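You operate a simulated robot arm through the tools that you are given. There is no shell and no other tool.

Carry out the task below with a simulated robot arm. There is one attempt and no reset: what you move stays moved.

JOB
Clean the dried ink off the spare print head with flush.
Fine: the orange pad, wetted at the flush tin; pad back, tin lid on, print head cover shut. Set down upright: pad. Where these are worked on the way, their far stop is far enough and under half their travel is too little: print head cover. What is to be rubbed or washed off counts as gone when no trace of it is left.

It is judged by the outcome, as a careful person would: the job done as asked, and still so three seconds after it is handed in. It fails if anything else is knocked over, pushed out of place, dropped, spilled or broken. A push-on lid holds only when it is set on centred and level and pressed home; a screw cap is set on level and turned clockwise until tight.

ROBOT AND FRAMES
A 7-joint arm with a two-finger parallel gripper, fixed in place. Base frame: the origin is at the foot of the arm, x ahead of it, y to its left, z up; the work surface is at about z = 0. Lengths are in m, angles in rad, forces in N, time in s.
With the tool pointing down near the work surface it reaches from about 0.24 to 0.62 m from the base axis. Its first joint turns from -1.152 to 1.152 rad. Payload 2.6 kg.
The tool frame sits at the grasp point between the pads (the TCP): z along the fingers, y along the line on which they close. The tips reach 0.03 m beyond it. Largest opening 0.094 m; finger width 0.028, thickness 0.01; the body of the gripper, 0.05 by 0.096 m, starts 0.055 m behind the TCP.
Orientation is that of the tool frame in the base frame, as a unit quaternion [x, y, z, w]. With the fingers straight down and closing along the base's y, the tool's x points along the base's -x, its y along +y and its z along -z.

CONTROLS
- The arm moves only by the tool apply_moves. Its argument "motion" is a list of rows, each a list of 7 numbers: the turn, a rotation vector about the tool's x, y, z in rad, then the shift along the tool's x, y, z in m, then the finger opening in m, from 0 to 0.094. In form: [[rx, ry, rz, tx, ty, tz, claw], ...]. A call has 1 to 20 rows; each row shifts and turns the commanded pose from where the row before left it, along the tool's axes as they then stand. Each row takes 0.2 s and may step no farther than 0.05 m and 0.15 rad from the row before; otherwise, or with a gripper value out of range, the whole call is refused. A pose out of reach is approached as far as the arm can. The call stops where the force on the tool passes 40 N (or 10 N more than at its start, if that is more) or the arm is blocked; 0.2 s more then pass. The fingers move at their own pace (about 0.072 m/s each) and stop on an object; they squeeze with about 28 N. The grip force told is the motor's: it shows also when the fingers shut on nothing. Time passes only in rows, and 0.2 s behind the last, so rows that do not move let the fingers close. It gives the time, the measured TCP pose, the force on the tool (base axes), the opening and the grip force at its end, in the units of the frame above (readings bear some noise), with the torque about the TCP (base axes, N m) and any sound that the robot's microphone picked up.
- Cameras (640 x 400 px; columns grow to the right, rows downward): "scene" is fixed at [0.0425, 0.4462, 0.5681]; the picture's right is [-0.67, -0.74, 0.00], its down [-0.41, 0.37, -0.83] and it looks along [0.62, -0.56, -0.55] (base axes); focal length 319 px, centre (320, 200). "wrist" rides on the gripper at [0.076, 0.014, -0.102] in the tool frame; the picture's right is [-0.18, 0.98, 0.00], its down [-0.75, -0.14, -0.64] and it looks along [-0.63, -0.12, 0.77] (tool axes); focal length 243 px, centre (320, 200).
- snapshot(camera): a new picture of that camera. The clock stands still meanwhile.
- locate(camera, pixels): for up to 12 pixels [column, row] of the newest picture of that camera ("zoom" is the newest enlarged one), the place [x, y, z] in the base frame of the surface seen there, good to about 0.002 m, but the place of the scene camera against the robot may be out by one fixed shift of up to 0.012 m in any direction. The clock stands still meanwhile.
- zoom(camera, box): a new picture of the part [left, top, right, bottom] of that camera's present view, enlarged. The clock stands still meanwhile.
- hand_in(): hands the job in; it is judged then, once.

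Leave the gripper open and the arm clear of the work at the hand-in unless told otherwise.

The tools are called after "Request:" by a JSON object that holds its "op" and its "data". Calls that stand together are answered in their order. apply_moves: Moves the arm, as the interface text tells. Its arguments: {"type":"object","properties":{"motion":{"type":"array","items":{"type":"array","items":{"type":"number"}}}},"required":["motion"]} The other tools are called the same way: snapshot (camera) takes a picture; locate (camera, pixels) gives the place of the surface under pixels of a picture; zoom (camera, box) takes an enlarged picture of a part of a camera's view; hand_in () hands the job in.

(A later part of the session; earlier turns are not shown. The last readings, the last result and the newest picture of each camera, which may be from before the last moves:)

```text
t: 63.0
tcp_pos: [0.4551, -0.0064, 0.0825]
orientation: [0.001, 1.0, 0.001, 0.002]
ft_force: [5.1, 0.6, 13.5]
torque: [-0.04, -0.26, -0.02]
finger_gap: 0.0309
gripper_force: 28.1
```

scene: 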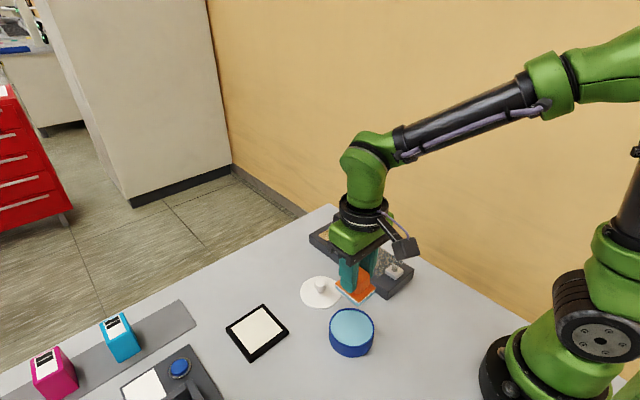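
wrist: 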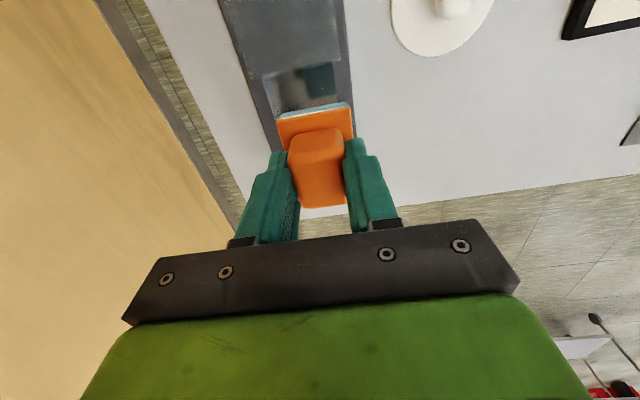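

Good contact at 13.5 N. I'll go on with strips at y≈-0.020 and ≈-0.036.

Request:
{"op": "apply_moves", "data": {"motion": [[0, 0, 0, 0, -0.013, 0, 0.0], [0, 0, 0, -0.013, 0, 0, 0.0], [0, 0, 0, -0.013, 0, 0, 0.0], [0, 0, 0, -0.014, 0, 0, 0.0], [0, 0, 0, 0.013, 0, 0, 0.0], [0, 0, 0, 0.013, 0, 0, 0.0], [0, 0, 0, 0.014, 0, 0, 0.0], [0, 0, 0, 0, -0.0175, 0, 0.0], [0, 0, 0, -0.013, 0, 0, 0.0], [0, 0, 0, -0.013, 0, 0, 0.0], [0, 0, 0, -0.014, 0, 0, 0.0], [0, 0, 0, 0.013, 0, 0, 0.0], [0, 0, 0, 0.013, 0, 0, 0.0], [0, 0, 0, 0.014, 0, 0, 0.0], [0, 0, 0, 0, 0, 0, 0.0]]}}

```text
t: 66.2
tcp_pos: [0.4554, -0.0385, 0.0822]
orientation: [0.001, 1.0, 0.001, 0.002]
ft_force: [6.1, -1.1, 15.0]
torque: [-0.05, -0.28, 0.01]
finger_gap: 0.031
gripper_force: 28.1
```

All strips done with steady contact (15 N). I'll lift and inspect the panel once more.

Request:
{"op": "apply_moves", "data": {"motion": [[0, 0, 0, 0, 0, -0.02, 0.0], [0, 0, 0, 0, 0, -0.035, 0.0], [0, 0, 0, 0, 0, -0.045, 0.0], [0, 0, 0, 0, 0, -0.03, 0.0], [0, 0, 0, 0, 0, 0, 0.0]]}}

Request:
{"op": "zoom", "data": {"camera": "scene", "box": [305, 205, 385, 265]}}

Request:
{"op": "snapshot", "data": {"camera": "scene"}}

Request:
{"op": "zoom", "data": {"camera": "scene", "box": [320, 222, 365, 254]}}

```text
t: 67.4
tcp_pos: [0.4546, -0.0379, 0.2109]
orientation: [0.001, 1.0, 0.0, 0.001]
ft_force: [0.2, 0.3, -0.9]
torque: [-0.03, 0.02, -0.01]
finger_gap: 0.0311
gripper_force: 28.2
```

```text
6.67 times, centred on (345, 235) of scene
```

zoom: 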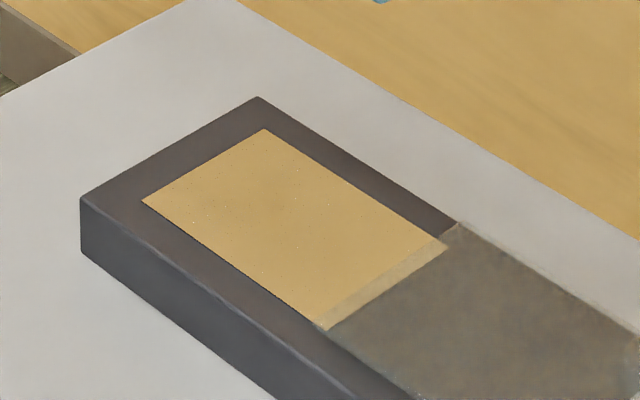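

```text
taken
```

scene: 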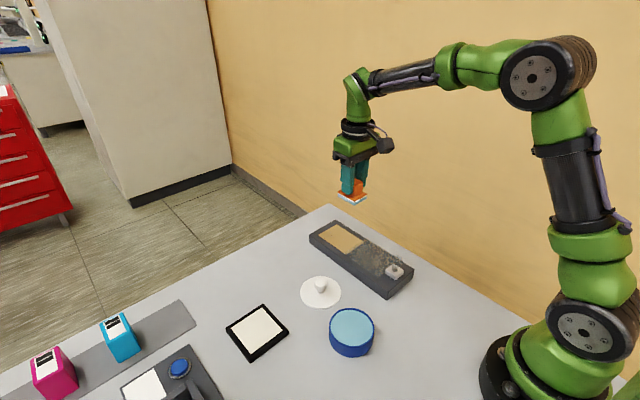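

```text
12.50 times, centred on (342, 238) of scene
```

zoom: 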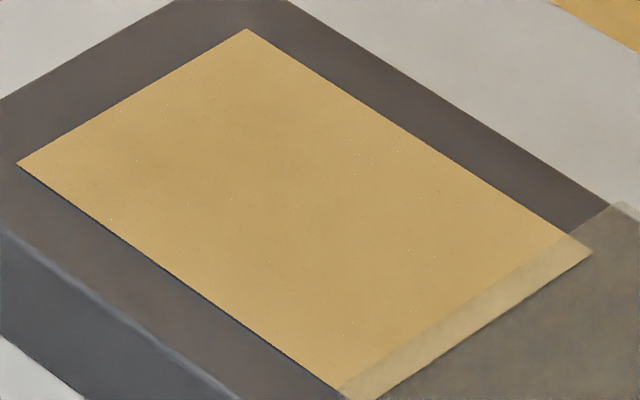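

The panel looks clean from the scene camera. I'll shift forward 47 mm to double-check with the wrist camera from nearly straight above.

Request:
{"op": "apply_moves", "data": {"motion": [[0, 0, 0, -0.024, 0, 0, 0.0], [0, 0, 0, -0.024, 0, 0, 0.0], [0, 0, 0, 0, 0, 0, 0.0]]}}

Request:
{"op": "snapshot", "data": {"camera": "wrist"}}

Request:
{"op": "zoom", "data": {"camera": "wrist", "box": [250, 0, 390, 110]}}

```text
t: 68.2
tcp_pos: [0.5038, -0.0373, 0.2104]
orientation: [0.001, 1.0, 0.001, 0.001]
ft_force: [-0.7, 0.2, -1.2]
torque: [-0.01, 0.0, -0.01]
finger_gap: 0.0308
gripper_force: 28.1
```

```text
taken
```

wrist: 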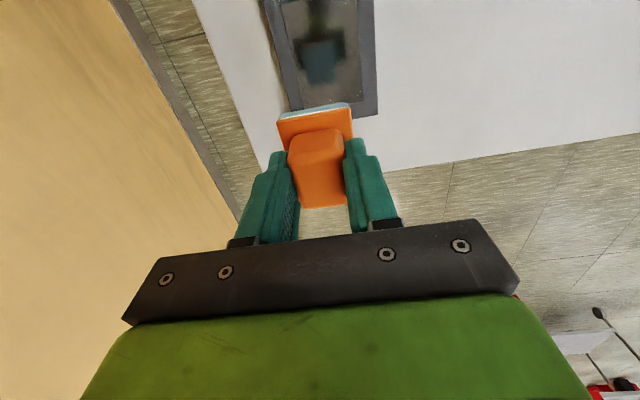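

```text
3.64 times, centred on (320, 55) of wrist
```

zoom: 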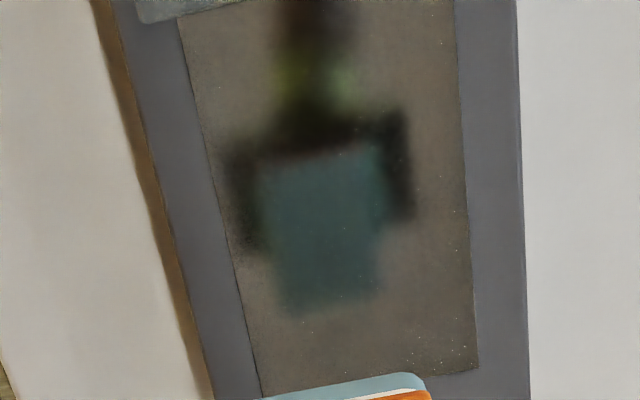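

Only the gripper's blurred reflection shows, with no ink left. Now I'll take the pad back to its original spot, TCP ≈(0.538,0.1567), and lower to z≈0.07.

Request:
{"op": "apply_moves", "data": {"motion": [[0, 0, 0, -0.0069, 0.0388, 0, 0.0], [0, 0, 0, -0.0069, 0.0388, 0, 0.0], [0, 0, 0, -0.0069, 0.0388, 0, 0.0], [0, 0, 0, -0.0069, 0.0388, 0, 0.0], [0, 0, 0, -0.0069, 0.0388, 0, 0.0], [0, 0, 0, 0, 0, 0.045, 0.0], [0, 0, 0, 0, 0, 0.045, 0.0], [0, 0, 0, 0, 0, 0.035, 0.0], [0, 0, 0, 0, 0, 0.015, 0.0], [0, 0, 0, 0, 0, 0, 0.0], [0, 0, 0, 0, 0, 0, 0.0]]}}

Request:
{"op": "snapshot", "data": {"camera": "wrist"}}

Request:
{"op": "zoom", "data": {"camera": "scene", "box": [220, 210, 320, 300]}}

```text
t: 70.6
tcp_pos: [0.5399, 0.1544, 0.0706]
orientation: [0.001, 1.0, 0.001, 0.001]
ft_force: [0.7, -0.2, -0.5]
torque: [-0.01, 0.03, 0.0]
finger_gap: 0.0309
gripper_force: 27.8
```

```text
taken
```

wrist: 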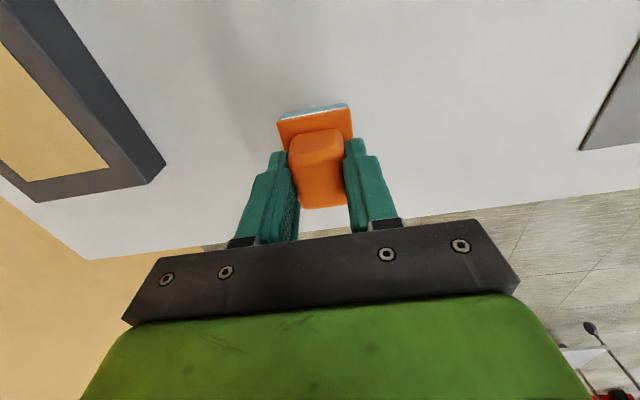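

```text
4.44 times, centred on (270, 255) of scene
```

zoom: 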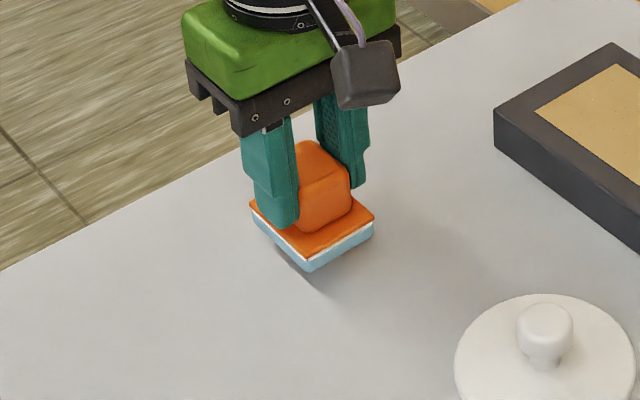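

I'll check the pad's current alignment by locating its base corners at wrist (278,120) and (351,108).

Request:
{"op": "zoom", "data": {"camera": "wrist", "box": [260, 90, 370, 170]}}

Request:
{"op": "locate", "data": {"camera": "wrist", "pixels": [[279, 122], [351, 111], [284, 145], [353, 135], [315, 117], [318, 150]]}}

```text
5.00 times, centred on (315, 130) of wrist
```

zoom: 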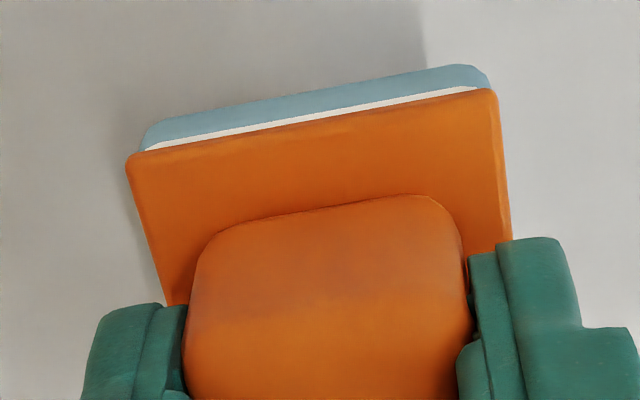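

```text
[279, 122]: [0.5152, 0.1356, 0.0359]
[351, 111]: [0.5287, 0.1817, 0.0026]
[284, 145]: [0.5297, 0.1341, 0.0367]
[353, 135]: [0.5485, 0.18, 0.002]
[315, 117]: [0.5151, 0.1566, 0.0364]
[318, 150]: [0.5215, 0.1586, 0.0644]
```

The pad is ~2 mm too far in x and right in y, and its base top at z=0.036 must come down to ~0.017. I'll correct 2 mm and lower to near contact.

Request:
{"op": "apply_moves", "data": {"motion": [[0, 0, 0, 0.002, 0.0005, 0.006, 0.0], [0, 0, 0, 0, 0, 0.006, 0.0], [0, 0, 0, 0, 0, 0.004, 0.0], [0, 0, 0, 0, 0, 0.001, 0.0], [0, 0, 0, 0, 0, 0, 0.0]]}}

```text
t: 71.8
tcp_pos: [0.5367, 0.1562, 0.0547]
orientation: [0.001, 1.0, 0.0, 0.001]
ft_force: [1.0, -0.3, 0.3]
torque: [0.04, 0.0, 0.01]
finger_gap: 0.031
gripper_force: 28.3
```

Request:
{"op": "apply_moves", "data": {"motion": [[0, 0, 0, 0, 0, 0.001, 0.0], [0, 0, 0, 0, 0, 0.0007, 0.0], [0, 0, 0, 0, 0, 0, 0.0]]}}

```text
t: 72.6
tcp_pos: [0.5359, 0.1562, 0.054]
orientation: [0.001, 1.0, 0.001, 0.001]
ft_force: [-0.8, -0.3, -1.0]
torque: [0.04, 0.02, -0.02]
finger_gap: 0.0313
gripper_force: 27.9
```

Request:
{"op": "apply_moves", "data": {"motion": [[0, 0, 0, 0, 0, 0.0008, 0.0], [0, 0, 0, 0, 0, 0.0007, 0.0], [0, 0, 0, 0, 0, 0, 0.0]]}}

```text
t: 73.4
tcp_pos: [0.537, 0.1567, 0.0524]
orientation: [0.0, 1.0, 0.001, 0.002]
ft_force: [-1.6, 0.0, 5.7]
torque: [-0.14, 0.03, -0.01]
finger_gap: 0.031
gripper_force: 27.9
```

Contact at 5.7 N, so the pad is on the table. I'll open the fingers and rise straight up.

Request:
{"op": "apply_moves", "data": {"motion": [[0, 0, 0, 0, 0, 0, 0.04], [0, 0, 0, 0, 0, 0, 0.065], [0, 0, 0, 0, 0, 0, 0.065], [0, 0, 0, 0, 0, -0.015, 0.065], [0, 0, 0, 0, 0, -0.035, 0.065], [0, 0, 0, 0, 0, -0.045, 0.065], [0, 0, 0, 0, 0, -0.04, 0.065], [0, 0, 0, 0, 0, 0, 0.065]]}}

Request:
{"op": "snapshot", "data": {"camera": "scene"}}

Request:
{"op": "zoom", "data": {"camera": "scene", "box": [220, 230, 320, 300]}}

Request:
{"op": "snapshot", "data": {"camera": "wrist"}}

```text
t: 75.2
tcp_pos: [0.536, 0.1559, 0.188]
orientation: [0.001, 1.0, 0.0, 0.001]
ft_force: [1.3, -0.4, -0.2]
torque: [0.05, 0.0, 0.0]
finger_gap: 0.065
gripper_force: 0.0
```

```text
taken
```

scene: 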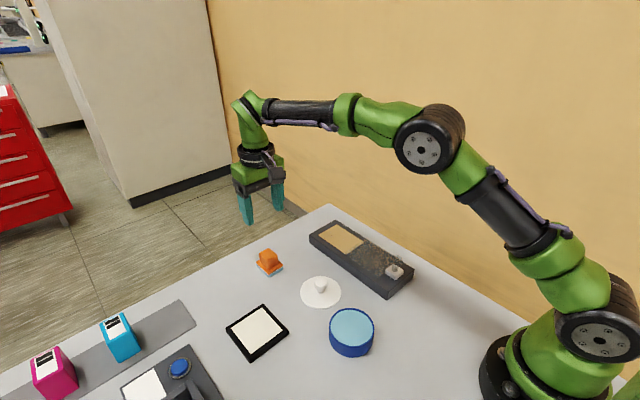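

```text
5.71 times, centred on (270, 265) of scene
```

zoom: 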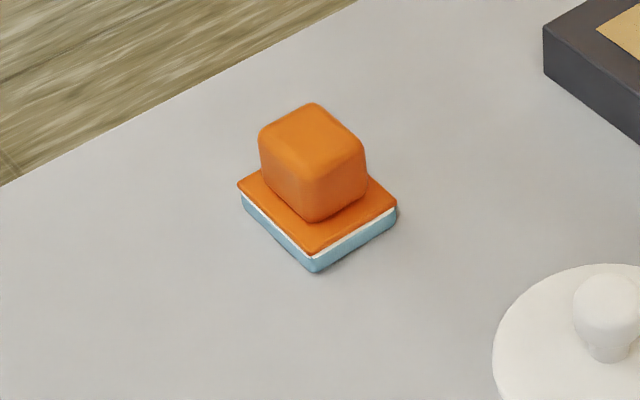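

```text
taken
```

wrist: 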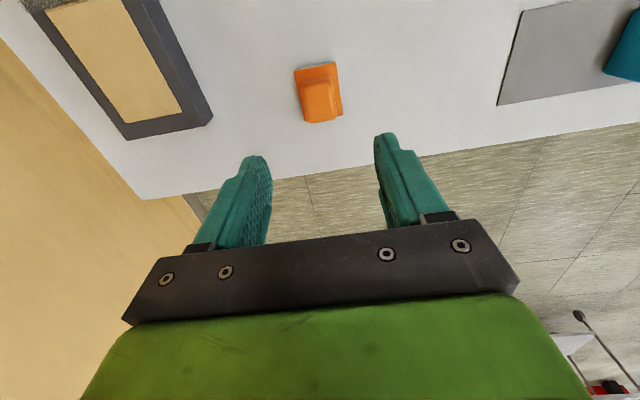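

The pad is upright in exactly its original pixel position. Before closing the cover I'll take an unobstructed closer look at the panel from this oblique wrist view.

Request:
{"op": "zoom", "data": {"camera": "wrist", "box": [20, 0, 220, 140]}}

Request:
{"op": "zoom", "data": {"camera": "scene", "box": [320, 222, 365, 254]}}

```text
2.86 times, centred on (120, 70) of wrist
```

zoom: 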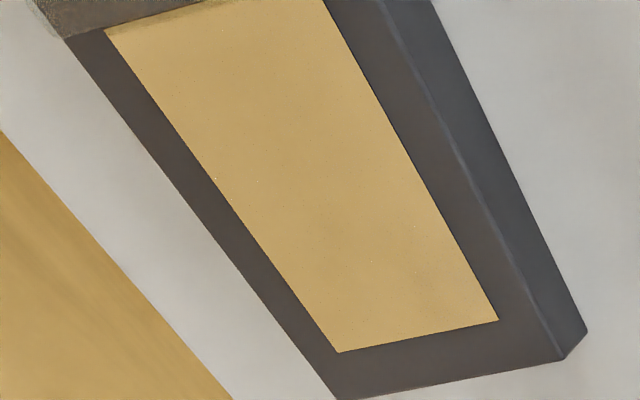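

```text
12.50 times, centred on (342, 238) of scene
```

zoom: 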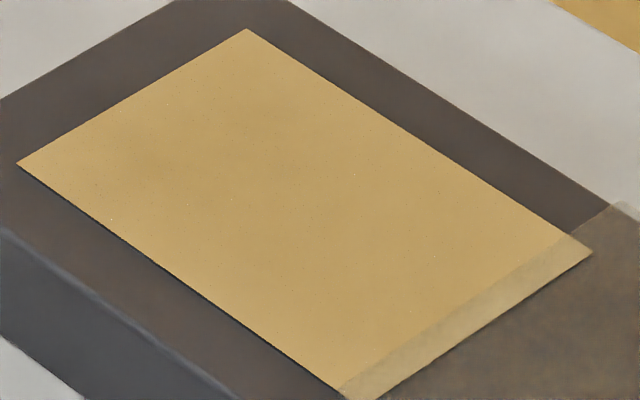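

The panel is spotless. Next I'll close the cover. I'll fly back over the block at about (0.296,-0.025,0.14) and measure its present position.

Request:
{"op": "apply_moves", "data": {"motion": [[0, 0, 0, 0.0343, -0.0259, 0, 0.07], [0, 0, 0, 0.0343, -0.0259, 0, 0.07], [0, 0, 0, 0.0343, -0.0259, 0, 0.07], [0, 0, 0, 0.0343, -0.0259, 0, 0.07], [0, 0, 0, 0.0343, -0.0259, 0, 0.07], [0, 0, 0, 0.0343, -0.0259, 0, 0.07], [0, 0, 0, 0.0343, -0.0257, 0, 0.07], [0, 0, 0, 0, 0, 0.024, 0.07], [0, 0, 0, 0, 0, 0.024, 0.07], [0, 0, 0, 0, 0, 0, 0.07], [0, 0, 0, 0, 0, 0, 0.07]]}}

Request:
{"op": "snapshot", "data": {"camera": "wrist"}}

Request:
{"op": "zoom", "data": {"camera": "wrist", "box": [270, 90, 366, 160]}}

```text
t: 77.6
tcp_pos: [0.2974, -0.0242, 0.1392]
orientation: [0.001, 1.0, 0.0, 0.001]
ft_force: [0.3, -0.8, -0.5]
torque: [-0.03, 0.0, 0.02]
finger_gap: 0.0701
gripper_force: 0.2
```

```text
taken
```

wrist: 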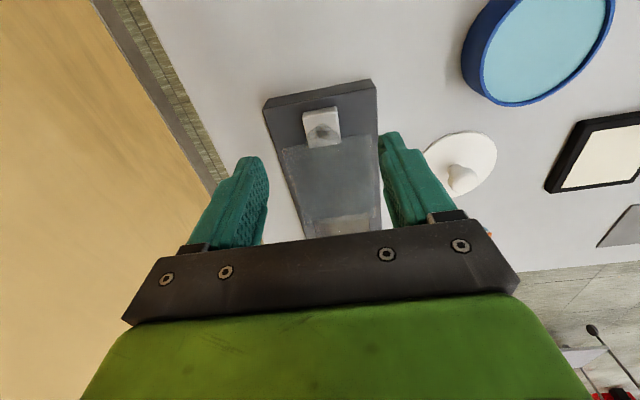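

```text
5.71 times, centred on (318, 125) of wrist
```

zoom: 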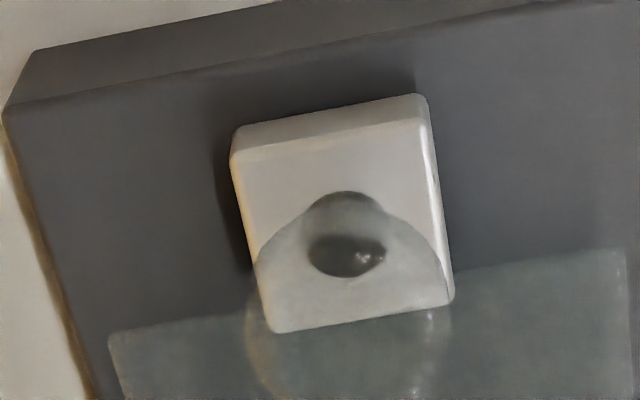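

Request:
{"op": "locate", "data": {"camera": "zoom", "pixels": [[240, 162], [420, 128], [445, 292], [280, 325], [330, 150], [60, 110], [560, 40]]}}

```text
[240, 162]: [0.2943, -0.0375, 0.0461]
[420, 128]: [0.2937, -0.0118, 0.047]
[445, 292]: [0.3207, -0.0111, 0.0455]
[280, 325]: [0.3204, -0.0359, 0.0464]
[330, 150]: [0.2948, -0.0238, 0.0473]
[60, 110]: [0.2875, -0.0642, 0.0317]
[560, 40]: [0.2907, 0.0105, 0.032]
```

The block is now centred at (0.307,-0.024). I'll lower over it to z≈0.071 and close on it as before.

Request:
{"op": "apply_moves", "data": {"motion": [[0, 0, 0, -0.0096, 0, 0.02, 0.07], [0, 0, 0, 0, 0, 0.02, 0.07], [0, 0, 0, 0, 0, 0.018, 0.07], [0, 0, 0, 0, 0, 0.0105, 0.06], [0, 0, 0, 0, 0, 0, 0.045], [0, 0, 0, 0, 0, 0, 0.034], [0, 0, 0, 0, 0, 0, 0.03], [0, 0, 0, 0, 0, 0, 0.027], [0, 0, 0, 0, 0, 0, 0.027]]}}

```text
t: 79.6
tcp_pos: [0.3049, -0.0248, 0.0713]
orientation: [0.001, 1.0, 0.0, 0.002]
ft_force: [0.0, -5.9, -5.3]
torque: [-0.13, -0.09, 0.34]
finger_gap: 0.0297
gripper_force: 45.0
```

Gripped (gap 0.030, modest forces). I'll slide the cover back in +x with 6–8 mm rows, drifting y by +1 mm over the travel to match the slab's slight yaw.

Request:
{"op": "apply_moves", "data": {"motion": [[0, 0, 0, -0.005, -0.0003, 0, 0.027], [0, 0, 0, -0.007, 0, 0, 0.027], [0, 0, 0, -0.007, 0.0001, 0, 0.027], [0, 0, 0, -0.007, 0.0001, 0, 0.027], [0, 0, 0, -0.007, 0.0001, 0, 0.027], [0, 0, 0, 0, 0, 0, 0.027]]}}

Request:
{"op": "zoom", "data": {"camera": "scene", "box": [300, 200, 420, 300]}}

```text
t: 81.0
tcp_pos: [0.3407, -0.0247, 0.0715]
orientation: [0.001, 1.0, 0.0, 0.004]
ft_force: [0.0, -14.4, 30.5]
torque: [-0.49, 0.06, 0.29]
finger_gap: 0.03
gripper_force: 44.7
```

```text
4.00 times, centred on (360, 250) of scene
```

zoom: 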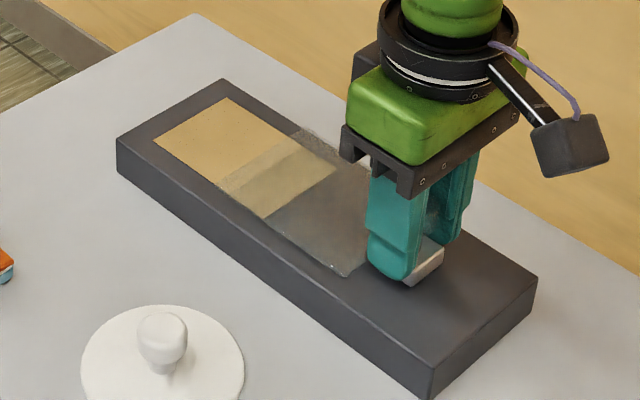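

The cover is following. The z force is +30 N, so I'm bearing down. I'll ease up ~1.5 mm and shift 1 mm to −y, then check the force before continuing.

Request:
{"op": "apply_moves", "data": {"motion": [[0, 0, 0, 0, -0.0008, -0.001, 0.027], [0, 0, 0, 0, 0, -0.0008, 0.027], [0, 0, 0, 0, 0, 0, 0.027]]}}

```text
t: 81.8
tcp_pos: [0.3382, -0.025, 0.07]
orientation: [0.001, 1.0, 0.0, 0.0]
ft_force: [2.1, -16.7, 0.3]
torque: [-0.42, -1.51, 0.34]
finger_gap: 0.03
gripper_force: 45.0
```

Request:
{"op": "apply_moves", "data": {"motion": [[0, 0, 0, 0, -0.001, 0, 0.027], [0, 0, 0, -0.006, 0, 0, 0.027], [0, 0, 0, -0.006, 0, 0, 0.027], [0, 0, 0, 0, 0, 0, 0.027]]}}

```text
t: 82.8
tcp_pos: [0.3503, -0.0243, 0.0701]
orientation: [0.0, 1.0, 0.001, -0.001]
ft_force: [-2.2, -3.9, 0.8]
torque: [-0.18, 1.47, 0.45]
finger_gap: 0.0299
gripper_force: 45.2
```

Forces are small now. I'll continue the slide.

Request:
{"op": "apply_moves", "data": {"motion": [[0, 0, 0, -0.007, 0, 0, 0.027], [0, 0, 0, -0.007, 0, 0, 0.027], [0, 0, 0, -0.007, 0.0002, 0, 0.027], [0, 0, 0, -0.007, 0, 0, 0.027], [0, 0, 0, 0, 0, 0, 0.027]]}}

Request:
{"op": "zoom", "data": {"camera": "scene", "box": [300, 200, 420, 300]}}

```text
t: 84.0
tcp_pos: [0.3781, -0.0242, 0.0706]
orientation: [0.001, 1.0, 0.001, 0.001]
ft_force: [-1.4, 9.9, -13.2]
torque: [0.22, 0.2, -0.1]
finger_gap: 0.0299
gripper_force: 44.4
```

```text
4.00 times, centred on (360, 250) of scene
```

zoom: 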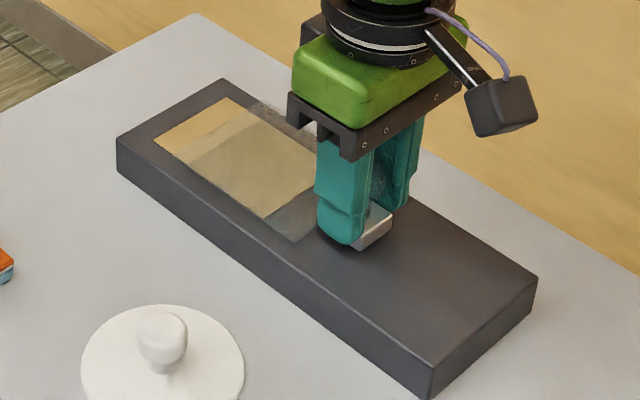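

Sliding well, ~32 mm remain. I'll continue with small y/z corrections, more gently near the end.

Request:
{"op": "apply_moves", "data": {"motion": [[0, 0, 0, -0.006, 0.0008, 0.0008, 0.027], [0, 0, 0, -0.006, 0, 0, 0.027], [0, 0, 0, -0.006, 0, 0, 0.027], [0, 0, 0, -0.004, 0, 0, 0.027], [0, 0, 0, 0, 0, 0, 0.027]]}}

```text
t: 85.2
tcp_pos: [0.4013, -0.0254, 0.0704]
orientation: [0.0, 1.0, 0.001, 0.0]
ft_force: [-1.5, 9.5, -22.8]
torque: [0.32, -0.51, 0.21]
finger_gap: 0.0299
gripper_force: 45.3
```

Request:
{"op": "apply_moves", "data": {"motion": [[0, 0, 0, -0.002, 0.0008, 0.001, 0.027], [0, 0, 0, -0.002, 0, 0.0005, 0.027], [0, 0, 0, -0.002, 0, 0, 0.027], [0, 0, 0, 0, 0, 0, 0.027]]}}

```text
t: 86.2
tcp_pos: [0.4081, -0.0251, 0.0711]
orientation: [0.0, 1.0, 0.0, 0.003]
ft_force: [-1.8, 6.0, 8.2]
torque: [0.13, 1.41, 0.44]
finger_gap: 0.0301
gripper_force: 44.8
```

Request:
{"op": "apply_moves", "data": {"motion": [[0, 0, 0, -0.0015, 0, -0.0005, 0.027], [0, 0, 0, -0.0015, 0, 0, 0.027], [0, 0, 0, -0.001, 0, 0, 0.027], [0, 0, 0, 0, 0, 0, 0.027]]}}

Request:
{"op": "zoom", "data": {"camera": "scene", "box": [300, 200, 420, 300]}}

```text
t: 87.2
tcp_pos: [0.4103, -0.0247, 0.0703]
orientation: [0.002, 1.0, 0.0, 0.0]
ft_force: [-16.1, 2.3, 25.0]
torque: [0.05, 0.5, 0.6]
finger_gap: 0.0298
gripper_force: 45.1
```

```text
4.00 times, centred on (360, 250) of scene
```

zoom: 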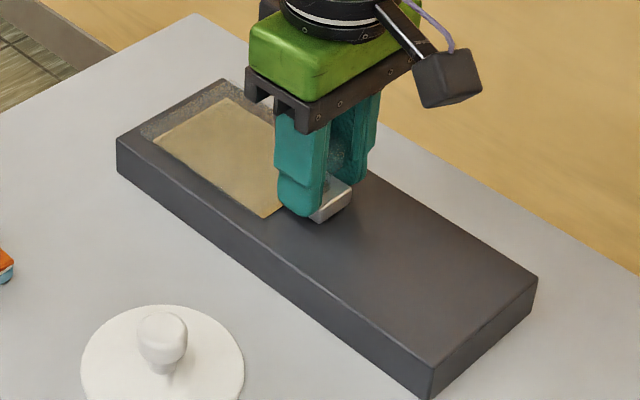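

There's −16 N in x, so the cover is against its closed stop (TCP 0.4103, same as the start). I'll ease the z press, release, and rise.

Request:
{"op": "apply_moves", "data": {"motion": [[0, 0, 0, 0, 0, -0.0015, 0.027], [0, 0, 0, 0, 0, 0, 0.032], [0, 0, 0, 0, 0, 0, 0.05], [0, 0, 0, 0, 0, 0, 0.07], [0, 0, 0, 0, 0, 0, 0.07], [0, 0, 0, 0, 0, -0.02, 0.07], [0, 0, 0, 0, 0, -0.04, 0.07], [0, 0, 0, 0, 0, -0.04, 0.07], [0, 0, 0, 0, 0, -0.03, 0.07], [0, 0, 0, 0, 0, 0, 0.07]]}}

Request:
{"op": "snapshot", "data": {"camera": "scene"}}

Request:
{"op": "zoom", "data": {"camera": "scene", "box": [290, 200, 430, 300]}}

Request:
{"op": "snapshot", "data": {"camera": "wrist"}}

```text
t: 89.4
tcp_pos: [0.4102, -0.0251, 0.2032]
orientation: [0.001, 1.0, 0.001, 0.001]
ft_force: [0.4, -0.5, 0.6]
torque: [0.02, -0.01, 0.0]
finger_gap: 0.0699
gripper_force: 0.1
```

```text
taken
```

scene: 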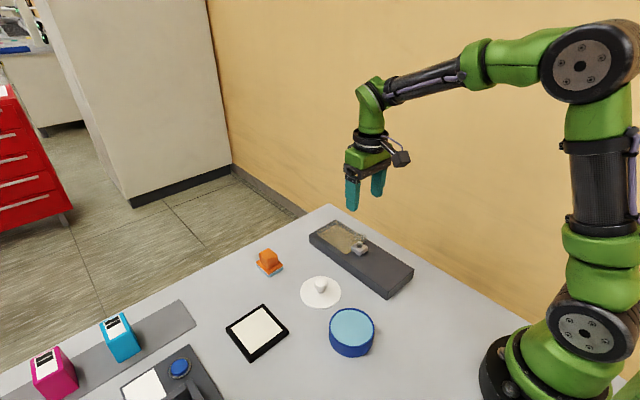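

```text
4.00 times, centred on (360, 250) of scene
```

zoom: 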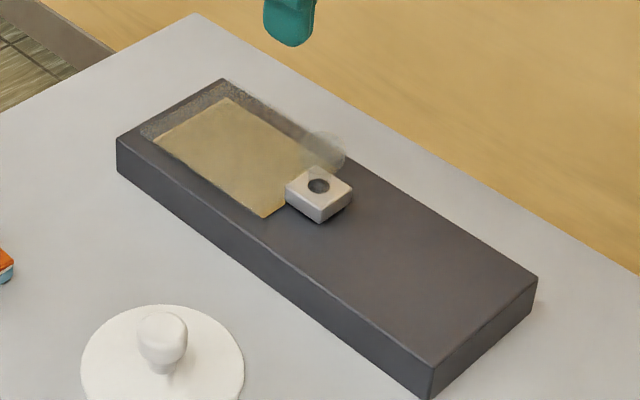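

```text
taken
```

wrist: 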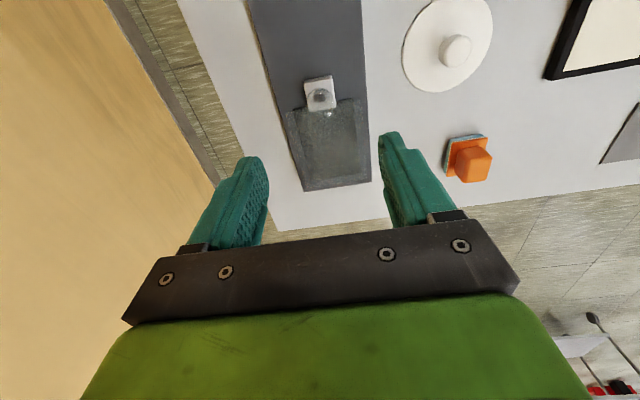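

The cover is shut in its original position and the slab hasn't moved. Now the tin lid. I'll move over it at (0.398,0.114) and z≈0.12 and measure its knob.

Request:
{"op": "apply_moves", "data": {"motion": [[0, 0, 0, 0.004, 0.0348, 0.01, 0.06], [0, 0, 0, 0.004, 0.0348, 0.025, 0.06], [0, 0, 0, 0.004, 0.0348, 0.025, 0.06], [0, 0, 0, 0, 0.0348, 0.025, 0.06], [0, 0, 0, 0, 0, 0, 0.06], [0, 0, 0, 0, 0, 0, 0.06]]}}

Request:
{"op": "snapshot", "data": {"camera": "wrist"}}

Request:
{"op": "zoom", "data": {"camera": "wrist", "box": [240, 60, 400, 190]}}

```text
t: 90.8
tcp_pos: [0.3979, 0.1152, 0.1161]
orientation: [0.002, 1.0, 0.001, 0.001]
ft_force: [0.3, 0.1, -0.6]
torque: [-0.01, 0.03, -0.03]
finger_gap: 0.06
gripper_force: 0.1
```

```text
taken
```

wrist: 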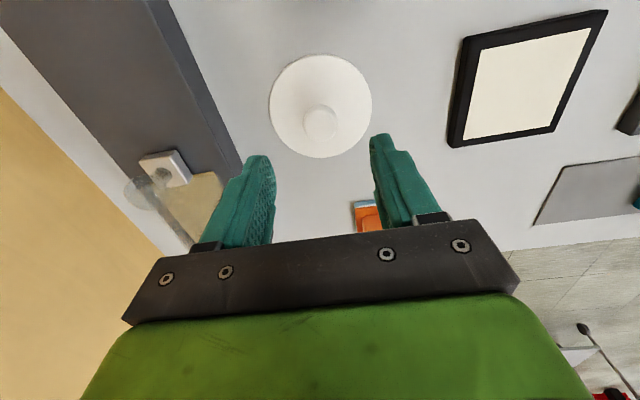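

```text
3.08 times, centred on (320, 125) of wrist
```

zoom: 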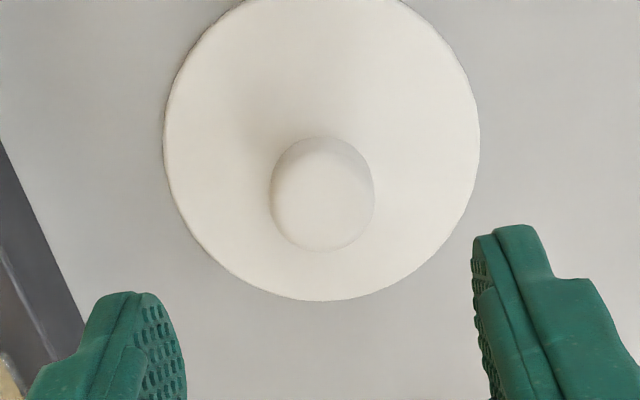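

Request:
{"op": "locate", "data": {"camera": "zoom", "pixels": [[322, 200], [276, 195], [370, 185], [320, 160], [325, 242], [170, 130], [475, 140], [320, 298], [250, 30], [400, 30], [200, 235], [450, 220]]}}

```text
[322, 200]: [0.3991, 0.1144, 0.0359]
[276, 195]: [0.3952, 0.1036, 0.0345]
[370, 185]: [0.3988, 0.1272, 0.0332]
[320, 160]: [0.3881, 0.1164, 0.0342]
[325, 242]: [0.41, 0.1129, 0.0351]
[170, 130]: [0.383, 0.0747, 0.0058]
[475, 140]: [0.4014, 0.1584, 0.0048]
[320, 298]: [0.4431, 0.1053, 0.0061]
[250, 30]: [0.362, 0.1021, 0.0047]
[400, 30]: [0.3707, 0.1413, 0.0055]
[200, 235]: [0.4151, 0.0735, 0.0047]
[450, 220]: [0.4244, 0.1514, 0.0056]
```

The knob centre is (0.399,0.1147), and the lid circle's centre (0.4004,0.1147) agrees. I'll lower to z≈0.040, with tips just above the lid's flat top, and close gently.

Request:
{"op": "apply_moves", "data": {"motion": [[0, 0, 0, -0.0013, -0.0003, 0.03, 0.06], [0, 0, 0, 0, 0, 0.025, 0.06], [0, 0, 0, 0, 0, 0.015, 0.06], [0, 0, 0, 0, 0, 0.006, 0.06], [0, 0, 0, 0, 0, 0, 0.06], [0, 0, 0, 0, 0, 0, 0.06]]}}

Request:
{"op": "zoom", "data": {"camera": "scene", "box": [270, 220, 390, 330]}}

```text
t: 92.2
tcp_pos: [0.3982, 0.1135, 0.0408]
orientation: [0.001, 1.0, 0.0, 0.001]
ft_force: [1.0, -0.6, -0.7]
torque: [0.01, 0.01, -0.01]
finger_gap: 0.0601
gripper_force: 0.1
```

```text
3.64 times, centred on (330, 275) of scene
```

zoom: 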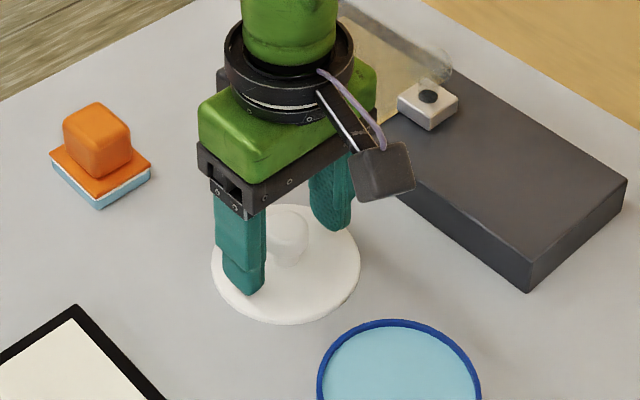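

Request:
{"op": "apply_moves", "data": {"motion": [[0, 0, 0, -0.0008, 0.0004, 0, 0.045], [0, 0, 0, 0, 0, 0, 0.034], [0, 0, 0, 0, 0, 0, 0.028], [0, 0, 0, 0, 0, 0, 0.02], [0, 0, 0, 0, 0, 0, 0.0], [0, 0, 0, 0, 0, 0, 0.0]]}}

```text
t: 93.6
tcp_pos: [0.3998, 0.1139, 0.0406]
orientation: [0.001, 1.0, 0.001, 0.001]
ft_force: [0.2, 0.4, -0.1]
torque: [-0.02, -0.01, -0.02]
finger_gap: 0.0267
gripper_force: 27.9
```

The lid knob is gripped (0.0267) with zero side force, so it's well centred. I'll lift it and move up to about (0.29,0.1455,0.30) to re-measure the tin rim from above with the lid held.

Request:
{"op": "apply_moves", "data": {"motion": [[0, 0, 0, 0, 0, -0.01, 0.0], [0, 0, 0, 0, 0, -0.03, 0.0], [0, 0, 0, 0, 0, -0.04, 0.0], [0, 0, 0, 0, 0, -0.03, 0.0], [0, 0, 0, 0.022, 0.0063, -0.03, 0.0], [0, 0, 0, 0.022, 0.0063, -0.03, 0.0], [0, 0, 0, 0.022, 0.0063, -0.03, 0.0], [0, 0, 0, 0.022, 0.0063, -0.03, 0.0], [0, 0, 0, 0.022, 0.0063, -0.03, 0.0], [0, 0, 0, 0, 0, 0, 0.0], [0, 0, 0, 0, 0, 0, 0.0]]}}

Request:
{"op": "snapshot", "data": {"camera": "wrist"}}

Request:
{"op": "zoom", "data": {"camera": "wrist", "box": [260, 10, 380, 90]}}

```text
t: 96.0
tcp_pos: [0.288, 0.1459, 0.3014]
orientation: [0.001, 1.0, 0.0, 0.001]
ft_force: [-0.2, -0.1, 0.0]
torque: [-0.01, 0.02, 0.05]
finger_gap: 0.0269
gripper_force: 28.0
```

```text
taken
```

wrist: 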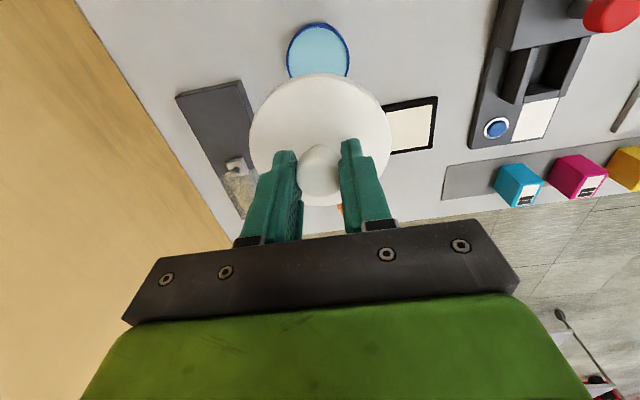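

```text
5.00 times, centred on (320, 50) of wrist
```

zoom: 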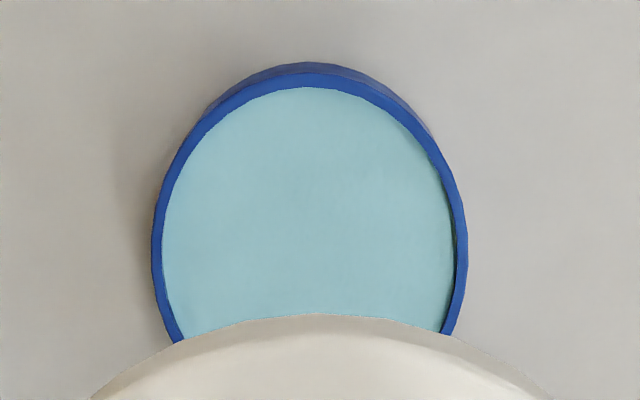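

Request:
{"op": "locate", "data": {"camera": "zoom", "pixels": [[157, 240], [461, 240], [315, 80], [190, 145], [432, 150], [167, 310], [451, 310], [245, 95], [385, 98], [158, 270], [461, 270], [310, 200]]}}

```text
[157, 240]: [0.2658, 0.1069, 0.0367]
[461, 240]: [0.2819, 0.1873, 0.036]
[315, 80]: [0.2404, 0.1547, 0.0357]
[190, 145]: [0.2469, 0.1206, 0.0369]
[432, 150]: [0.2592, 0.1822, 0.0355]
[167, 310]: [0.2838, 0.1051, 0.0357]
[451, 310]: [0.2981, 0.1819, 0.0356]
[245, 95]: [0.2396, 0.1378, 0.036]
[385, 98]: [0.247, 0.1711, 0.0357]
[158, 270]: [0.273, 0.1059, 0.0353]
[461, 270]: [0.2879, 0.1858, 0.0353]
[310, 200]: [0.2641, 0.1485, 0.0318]
```

The rim fit gives the tin centre at (0.2797,0.146), radius 0.041. Now I'll measure the held lid's rim in the same picture to find its offset from the TCP.

Request:
{"op": "zoom", "data": {"camera": "wrist", "box": [236, 66, 404, 216]}}

```text
2.67 times, centred on (320, 141) of wrist
```

zoom: 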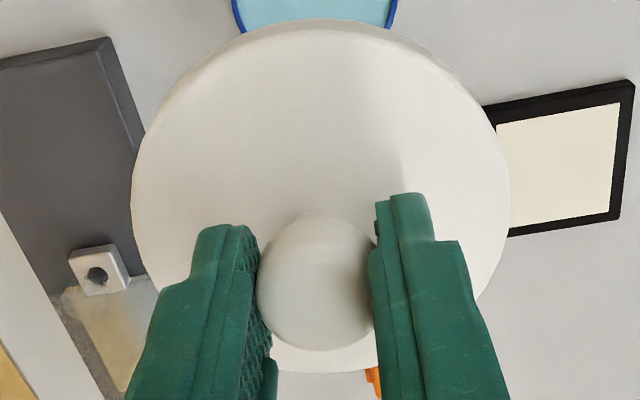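

Request:
{"op": "locate", "data": {"camera": "zoom", "pixels": [[137, 185], [505, 185], [320, 32], [175, 95], [465, 95], [145, 235], [505, 225], [240, 48], [400, 45], [320, 368], [320, 290], [150, 260]]}}

```text
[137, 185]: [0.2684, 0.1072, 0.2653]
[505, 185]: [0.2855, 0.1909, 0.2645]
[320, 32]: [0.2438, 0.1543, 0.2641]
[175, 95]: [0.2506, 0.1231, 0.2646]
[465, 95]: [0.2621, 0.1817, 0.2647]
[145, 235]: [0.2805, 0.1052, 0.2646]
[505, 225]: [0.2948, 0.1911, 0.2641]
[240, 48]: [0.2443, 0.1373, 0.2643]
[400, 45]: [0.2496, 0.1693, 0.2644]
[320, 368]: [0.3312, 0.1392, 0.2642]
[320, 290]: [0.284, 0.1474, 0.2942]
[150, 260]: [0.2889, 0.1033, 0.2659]
```

The lid top reads z=0.2645 all around, so it's level. Its centre is (0.2873,0.1475). To align with the tin centre I need (−0.0076,−0.0015). I'll apply that and lower to z≈0.12 for a second check.

Request:
{"op": "apply_moves", "data": {"motion": [[0, 0, 0, 0.0076, -0.0015, 0.03, 0.0], [0, 0, 0, 0, 0, 0.045, 0.0], [0, 0, 0, 0, 0, 0.045, 0.0], [0, 0, 0, 0, 0, 0.045, 0.0], [0, 0, 0, 0, 0, 0.015, 0.0], [0, 0, 0, 0, 0, 0, 0.0], [0, 0, 0, 0, 0, 0, 0.0]]}}

Request:
{"op": "snapshot", "data": {"camera": "wrist"}}

Request:
{"op": "zoom", "data": {"camera": "scene", "box": [300, 250, 400, 370]}}

Request:
{"op": "zoom", "data": {"camera": "wrist", "box": [236, 40, 404, 216]}}

```text
t: 97.6
tcp_pos: [0.2836, 0.1467, 0.1182]
orientation: [0.001, 1.0, 0.001, 0.001]
ft_force: [-0.6, 1.3, -1.1]
torque: [0.01, 0.0, -0.04]
finger_gap: 0.0267
gripper_force: 27.5
```

```text
taken
```

wrist: 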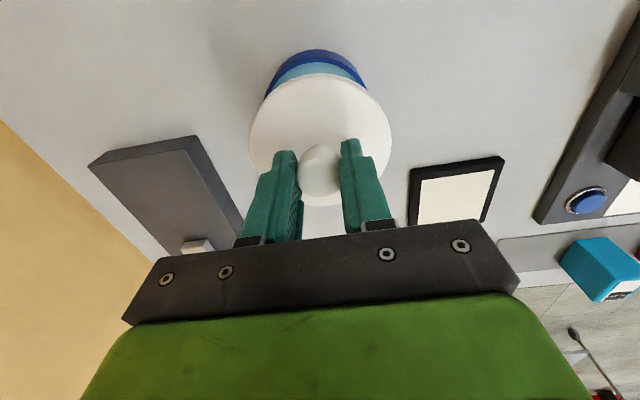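

```text
3.33 times, centred on (350, 310) of scene
```

zoom: 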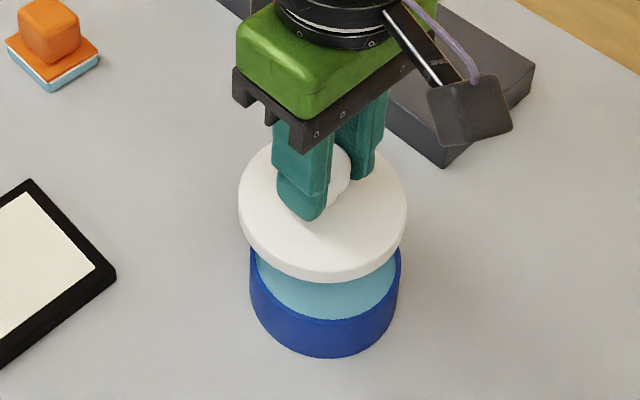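

```text
2.27 times, centred on (320, 128) of wrist
```

zoom: 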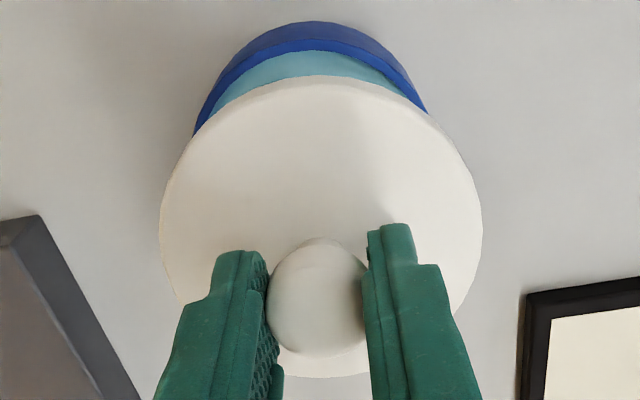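

I'll measure both circles again in this picture: lid edge points and the visible rim arc.

Request:
{"op": "locate", "data": {"camera": "zoom", "pixels": [[167, 215], [474, 225], [315, 88], [205, 135], [420, 128], [322, 372], [172, 265], [470, 270], [320, 230]]}}

Request:
{"op": "zoom", "data": {"camera": "wrist", "box": [256, 40, 376, 110]}}

```text
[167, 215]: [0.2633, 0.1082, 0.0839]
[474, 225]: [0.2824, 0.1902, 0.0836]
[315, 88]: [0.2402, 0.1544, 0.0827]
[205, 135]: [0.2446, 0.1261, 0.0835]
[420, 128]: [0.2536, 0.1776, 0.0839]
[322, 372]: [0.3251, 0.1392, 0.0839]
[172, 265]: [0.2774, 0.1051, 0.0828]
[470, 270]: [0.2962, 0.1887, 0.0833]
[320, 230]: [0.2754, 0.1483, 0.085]
```

```text
5.33 times, centred on (316, 75) of wrist
```

zoom: 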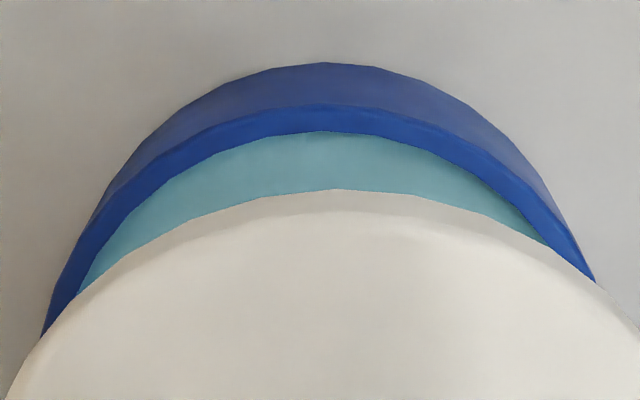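

Request:
{"op": "locate", "data": {"camera": "zoom", "pixels": [[320, 118], [220, 138], [150, 180], [100, 230], [70, 280], [410, 128], [480, 162], [530, 205], [565, 245], [580, 265]]}}

```text
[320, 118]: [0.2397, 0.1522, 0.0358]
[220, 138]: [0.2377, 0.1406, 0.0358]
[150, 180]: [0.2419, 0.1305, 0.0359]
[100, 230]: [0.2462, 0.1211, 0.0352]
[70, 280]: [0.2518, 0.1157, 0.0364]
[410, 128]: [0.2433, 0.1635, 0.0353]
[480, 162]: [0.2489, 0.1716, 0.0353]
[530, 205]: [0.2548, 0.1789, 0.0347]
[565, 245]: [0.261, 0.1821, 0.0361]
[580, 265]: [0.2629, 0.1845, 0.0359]
```

The tin centre is again (0.2797,0.146), but the lid centre is at (0.2827,0.147), so the arm moved a little less than commanded. I'll correct by (−0.003,−0.001), lower to z≈0.09, and re-measure.

Request:
{"op": "apply_moves", "data": {"motion": [[0, 0, 0, 0.003, -0.001, 0.015, 0.0], [0, 0, 0, 0, 0, 0.013, 0.0], [0, 0, 0, 0, 0, 0, 0.0], [0, 0, 0, 0, 0, 0, 0.0]]}}

Request:
{"op": "snapshot", "data": {"camera": "wrist"}}

Request:
{"op": "zoom", "data": {"camera": "wrist", "box": [236, 50, 404, 216]}}

Request:
{"op": "zoom", "data": {"camera": "scene", "box": [310, 270, 390, 370]}}

```text
t: 98.6
tcp_pos: [0.2812, 0.1459, 0.0931]
orientation: [0.001, 1.0, 0.001, 0.001]
ft_force: [0.5, -0.7, -0.4]
torque: [-0.02, -0.02, 0.0]
finger_gap: 0.0267
gripper_force: 27.8
```

```text
taken
```

wrist: 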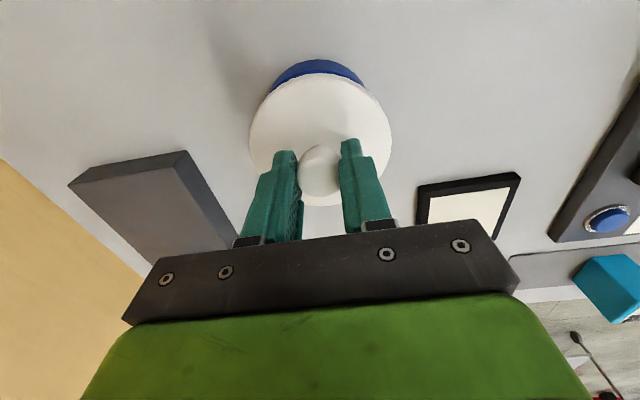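

```text
2.41 times, centred on (320, 133) of wrist
```

zoom: 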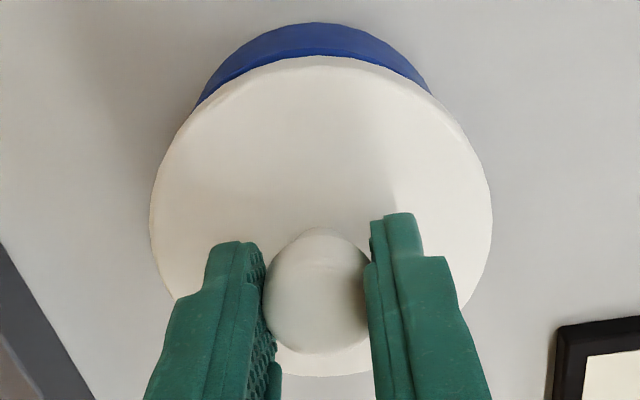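

```text
4.00 times, centred on (350, 320) of scene
```

zoom: 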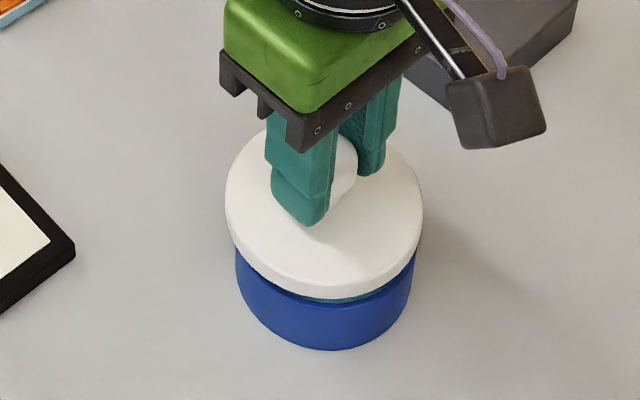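

Request:
{"op": "locate", "data": {"camera": "wrist", "pixels": [[253, 135], [389, 140], [320, 77], [268, 100], [372, 97], [322, 204], [257, 160], [385, 163]]}}

Request:
{"op": "locate", "data": {"camera": "zoom", "pixels": [[230, 190], [418, 190], [255, 140], [320, 285], [380, 270], [260, 265], [245, 310], [408, 290]]}}

```text
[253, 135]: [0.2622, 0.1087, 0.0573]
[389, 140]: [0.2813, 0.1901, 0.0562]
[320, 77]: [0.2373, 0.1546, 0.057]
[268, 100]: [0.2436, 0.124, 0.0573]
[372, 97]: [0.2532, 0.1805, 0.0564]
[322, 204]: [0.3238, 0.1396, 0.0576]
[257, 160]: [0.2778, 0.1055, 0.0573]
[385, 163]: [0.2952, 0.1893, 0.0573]
```

```text
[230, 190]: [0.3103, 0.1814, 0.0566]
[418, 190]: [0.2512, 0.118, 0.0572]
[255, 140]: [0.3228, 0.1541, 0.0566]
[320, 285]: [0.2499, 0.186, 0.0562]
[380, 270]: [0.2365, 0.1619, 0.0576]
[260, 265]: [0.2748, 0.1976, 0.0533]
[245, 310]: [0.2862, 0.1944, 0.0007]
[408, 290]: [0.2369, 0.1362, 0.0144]
```

The lid centre is ≈(0.2807,0.1475) against the tin at (0.2797,0.146). I'll correct (−0.001,−0.0015), lower 11 mm to stay just clear of the rim, and re-check.

Request:
{"op": "apply_moves", "data": {"motion": [[0, 0, 0, 0.001, -0.0015, 0.004, 0.0], [0, 0, 0, 0, 0, 0.004, 0.0], [0, 0, 0, 0, 0, 0.003, 0.0], [0, 0, 0, 0, 0, 0, 0.0], [0, 0, 0, 0, 0, 0, 0.0]]}}

Request:
{"op": "snapshot", "data": {"camera": "wrist"}}

Request:
{"op": "zoom", "data": {"camera": "wrist", "box": [236, 50, 404, 216]}}

Request:
{"op": "snapshot", "data": {"camera": "scene"}}

Request:
{"op": "zoom", "data": {"camera": "scene", "box": [310, 290, 390, 365]}}

```text
t: 99.8
tcp_pos: [0.2795, 0.1428, 0.0814]
orientation: [0.001, 1.0, 0.001, 0.002]
ft_force: [-0.8, 0.8, -1.3]
torque: [0.01, 0.0, -0.01]
finger_gap: 0.0267
gripper_force: 28.4
```

```text
taken
```

wrist: 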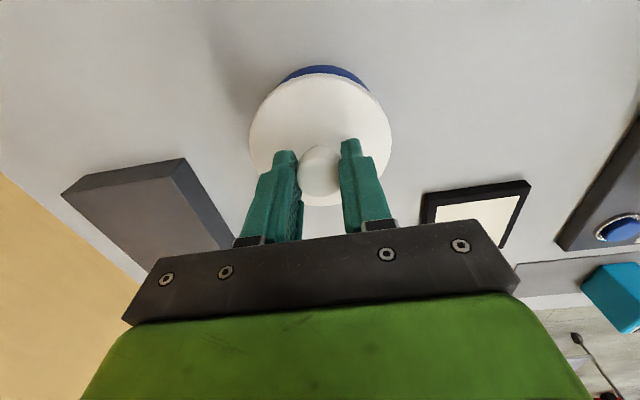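

```text
2.41 times, centred on (320, 133) of wrist
```

zoom: 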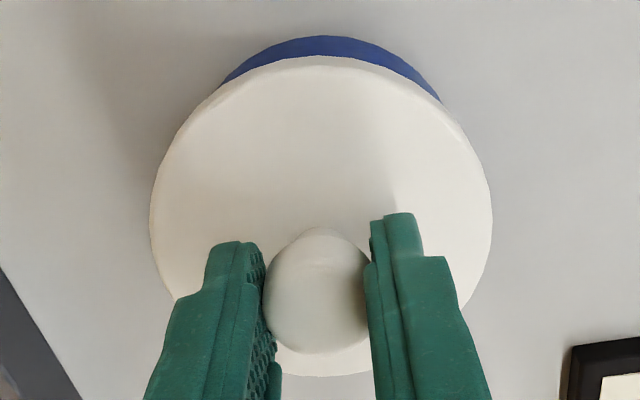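

```text
taken
```

scene: 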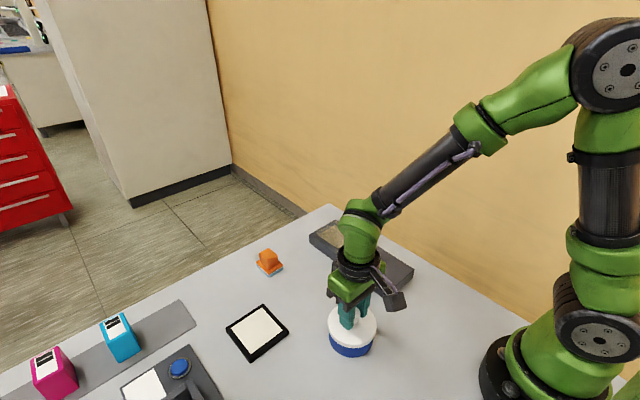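

```text
5.33 times, centred on (350, 328) of scene
```

zoom: 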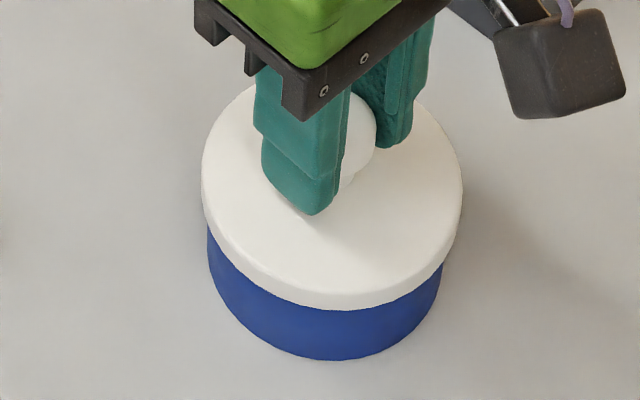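

The blue arc now shows more toward the right, so I may have overshot in −y (TCP reads y=0.1428). I'll measure the lid again.

Request:
{"op": "locate", "data": {"camera": "wrist", "pixels": [[253, 135], [389, 140], [320, 77], [268, 100], [372, 97], [322, 204], [257, 160], [385, 163]]}}

Request:
{"op": "locate", "data": {"camera": "scene", "pixels": [[330, 325], [376, 325], [335, 335], [350, 345], [370, 337], [333, 312], [374, 315]]}}

```text
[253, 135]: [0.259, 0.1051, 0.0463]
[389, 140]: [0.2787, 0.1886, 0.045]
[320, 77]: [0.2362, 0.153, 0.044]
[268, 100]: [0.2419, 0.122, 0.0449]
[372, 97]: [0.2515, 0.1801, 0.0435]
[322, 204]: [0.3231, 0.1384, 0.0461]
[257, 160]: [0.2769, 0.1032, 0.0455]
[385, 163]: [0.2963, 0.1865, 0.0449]
```

```text
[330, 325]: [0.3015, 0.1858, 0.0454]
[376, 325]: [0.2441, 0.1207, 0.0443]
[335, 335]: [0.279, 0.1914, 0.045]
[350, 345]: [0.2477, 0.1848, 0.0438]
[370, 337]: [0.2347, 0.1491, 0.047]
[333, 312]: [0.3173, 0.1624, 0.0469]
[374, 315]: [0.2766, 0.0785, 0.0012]
```

Averaging the same points, the lid is now at ≈(0.2793,0.1456), within ~0.5 mm of the tin centre, and the scene outline agrees to ~1 mm. I'll nudge (+0.0005,+0.0005) and lower in small steps, watching for contact.

Request:
{"op": "apply_moves", "data": {"motion": [[0, 0, 0, -0.0005, 0.0006, 0.001, 0.0], [0, 0, 0, 0, 0, 0.001, 0.0], [0, 0, 0, 0, 0, 0.001, 0.0], [0, 0, 0, 0, 0, 0, 0.0]]}}

```text
t: 100.8
tcp_pos: [0.2801, 0.1432, 0.0781]
orientation: [0.001, 1.0, 0.001, 0.001]
ft_force: [-0.3, 0.7, -0.5]
torque: [0.04, 0.0, 0.0]
finger_gap: 0.0268
gripper_force: 27.9
```

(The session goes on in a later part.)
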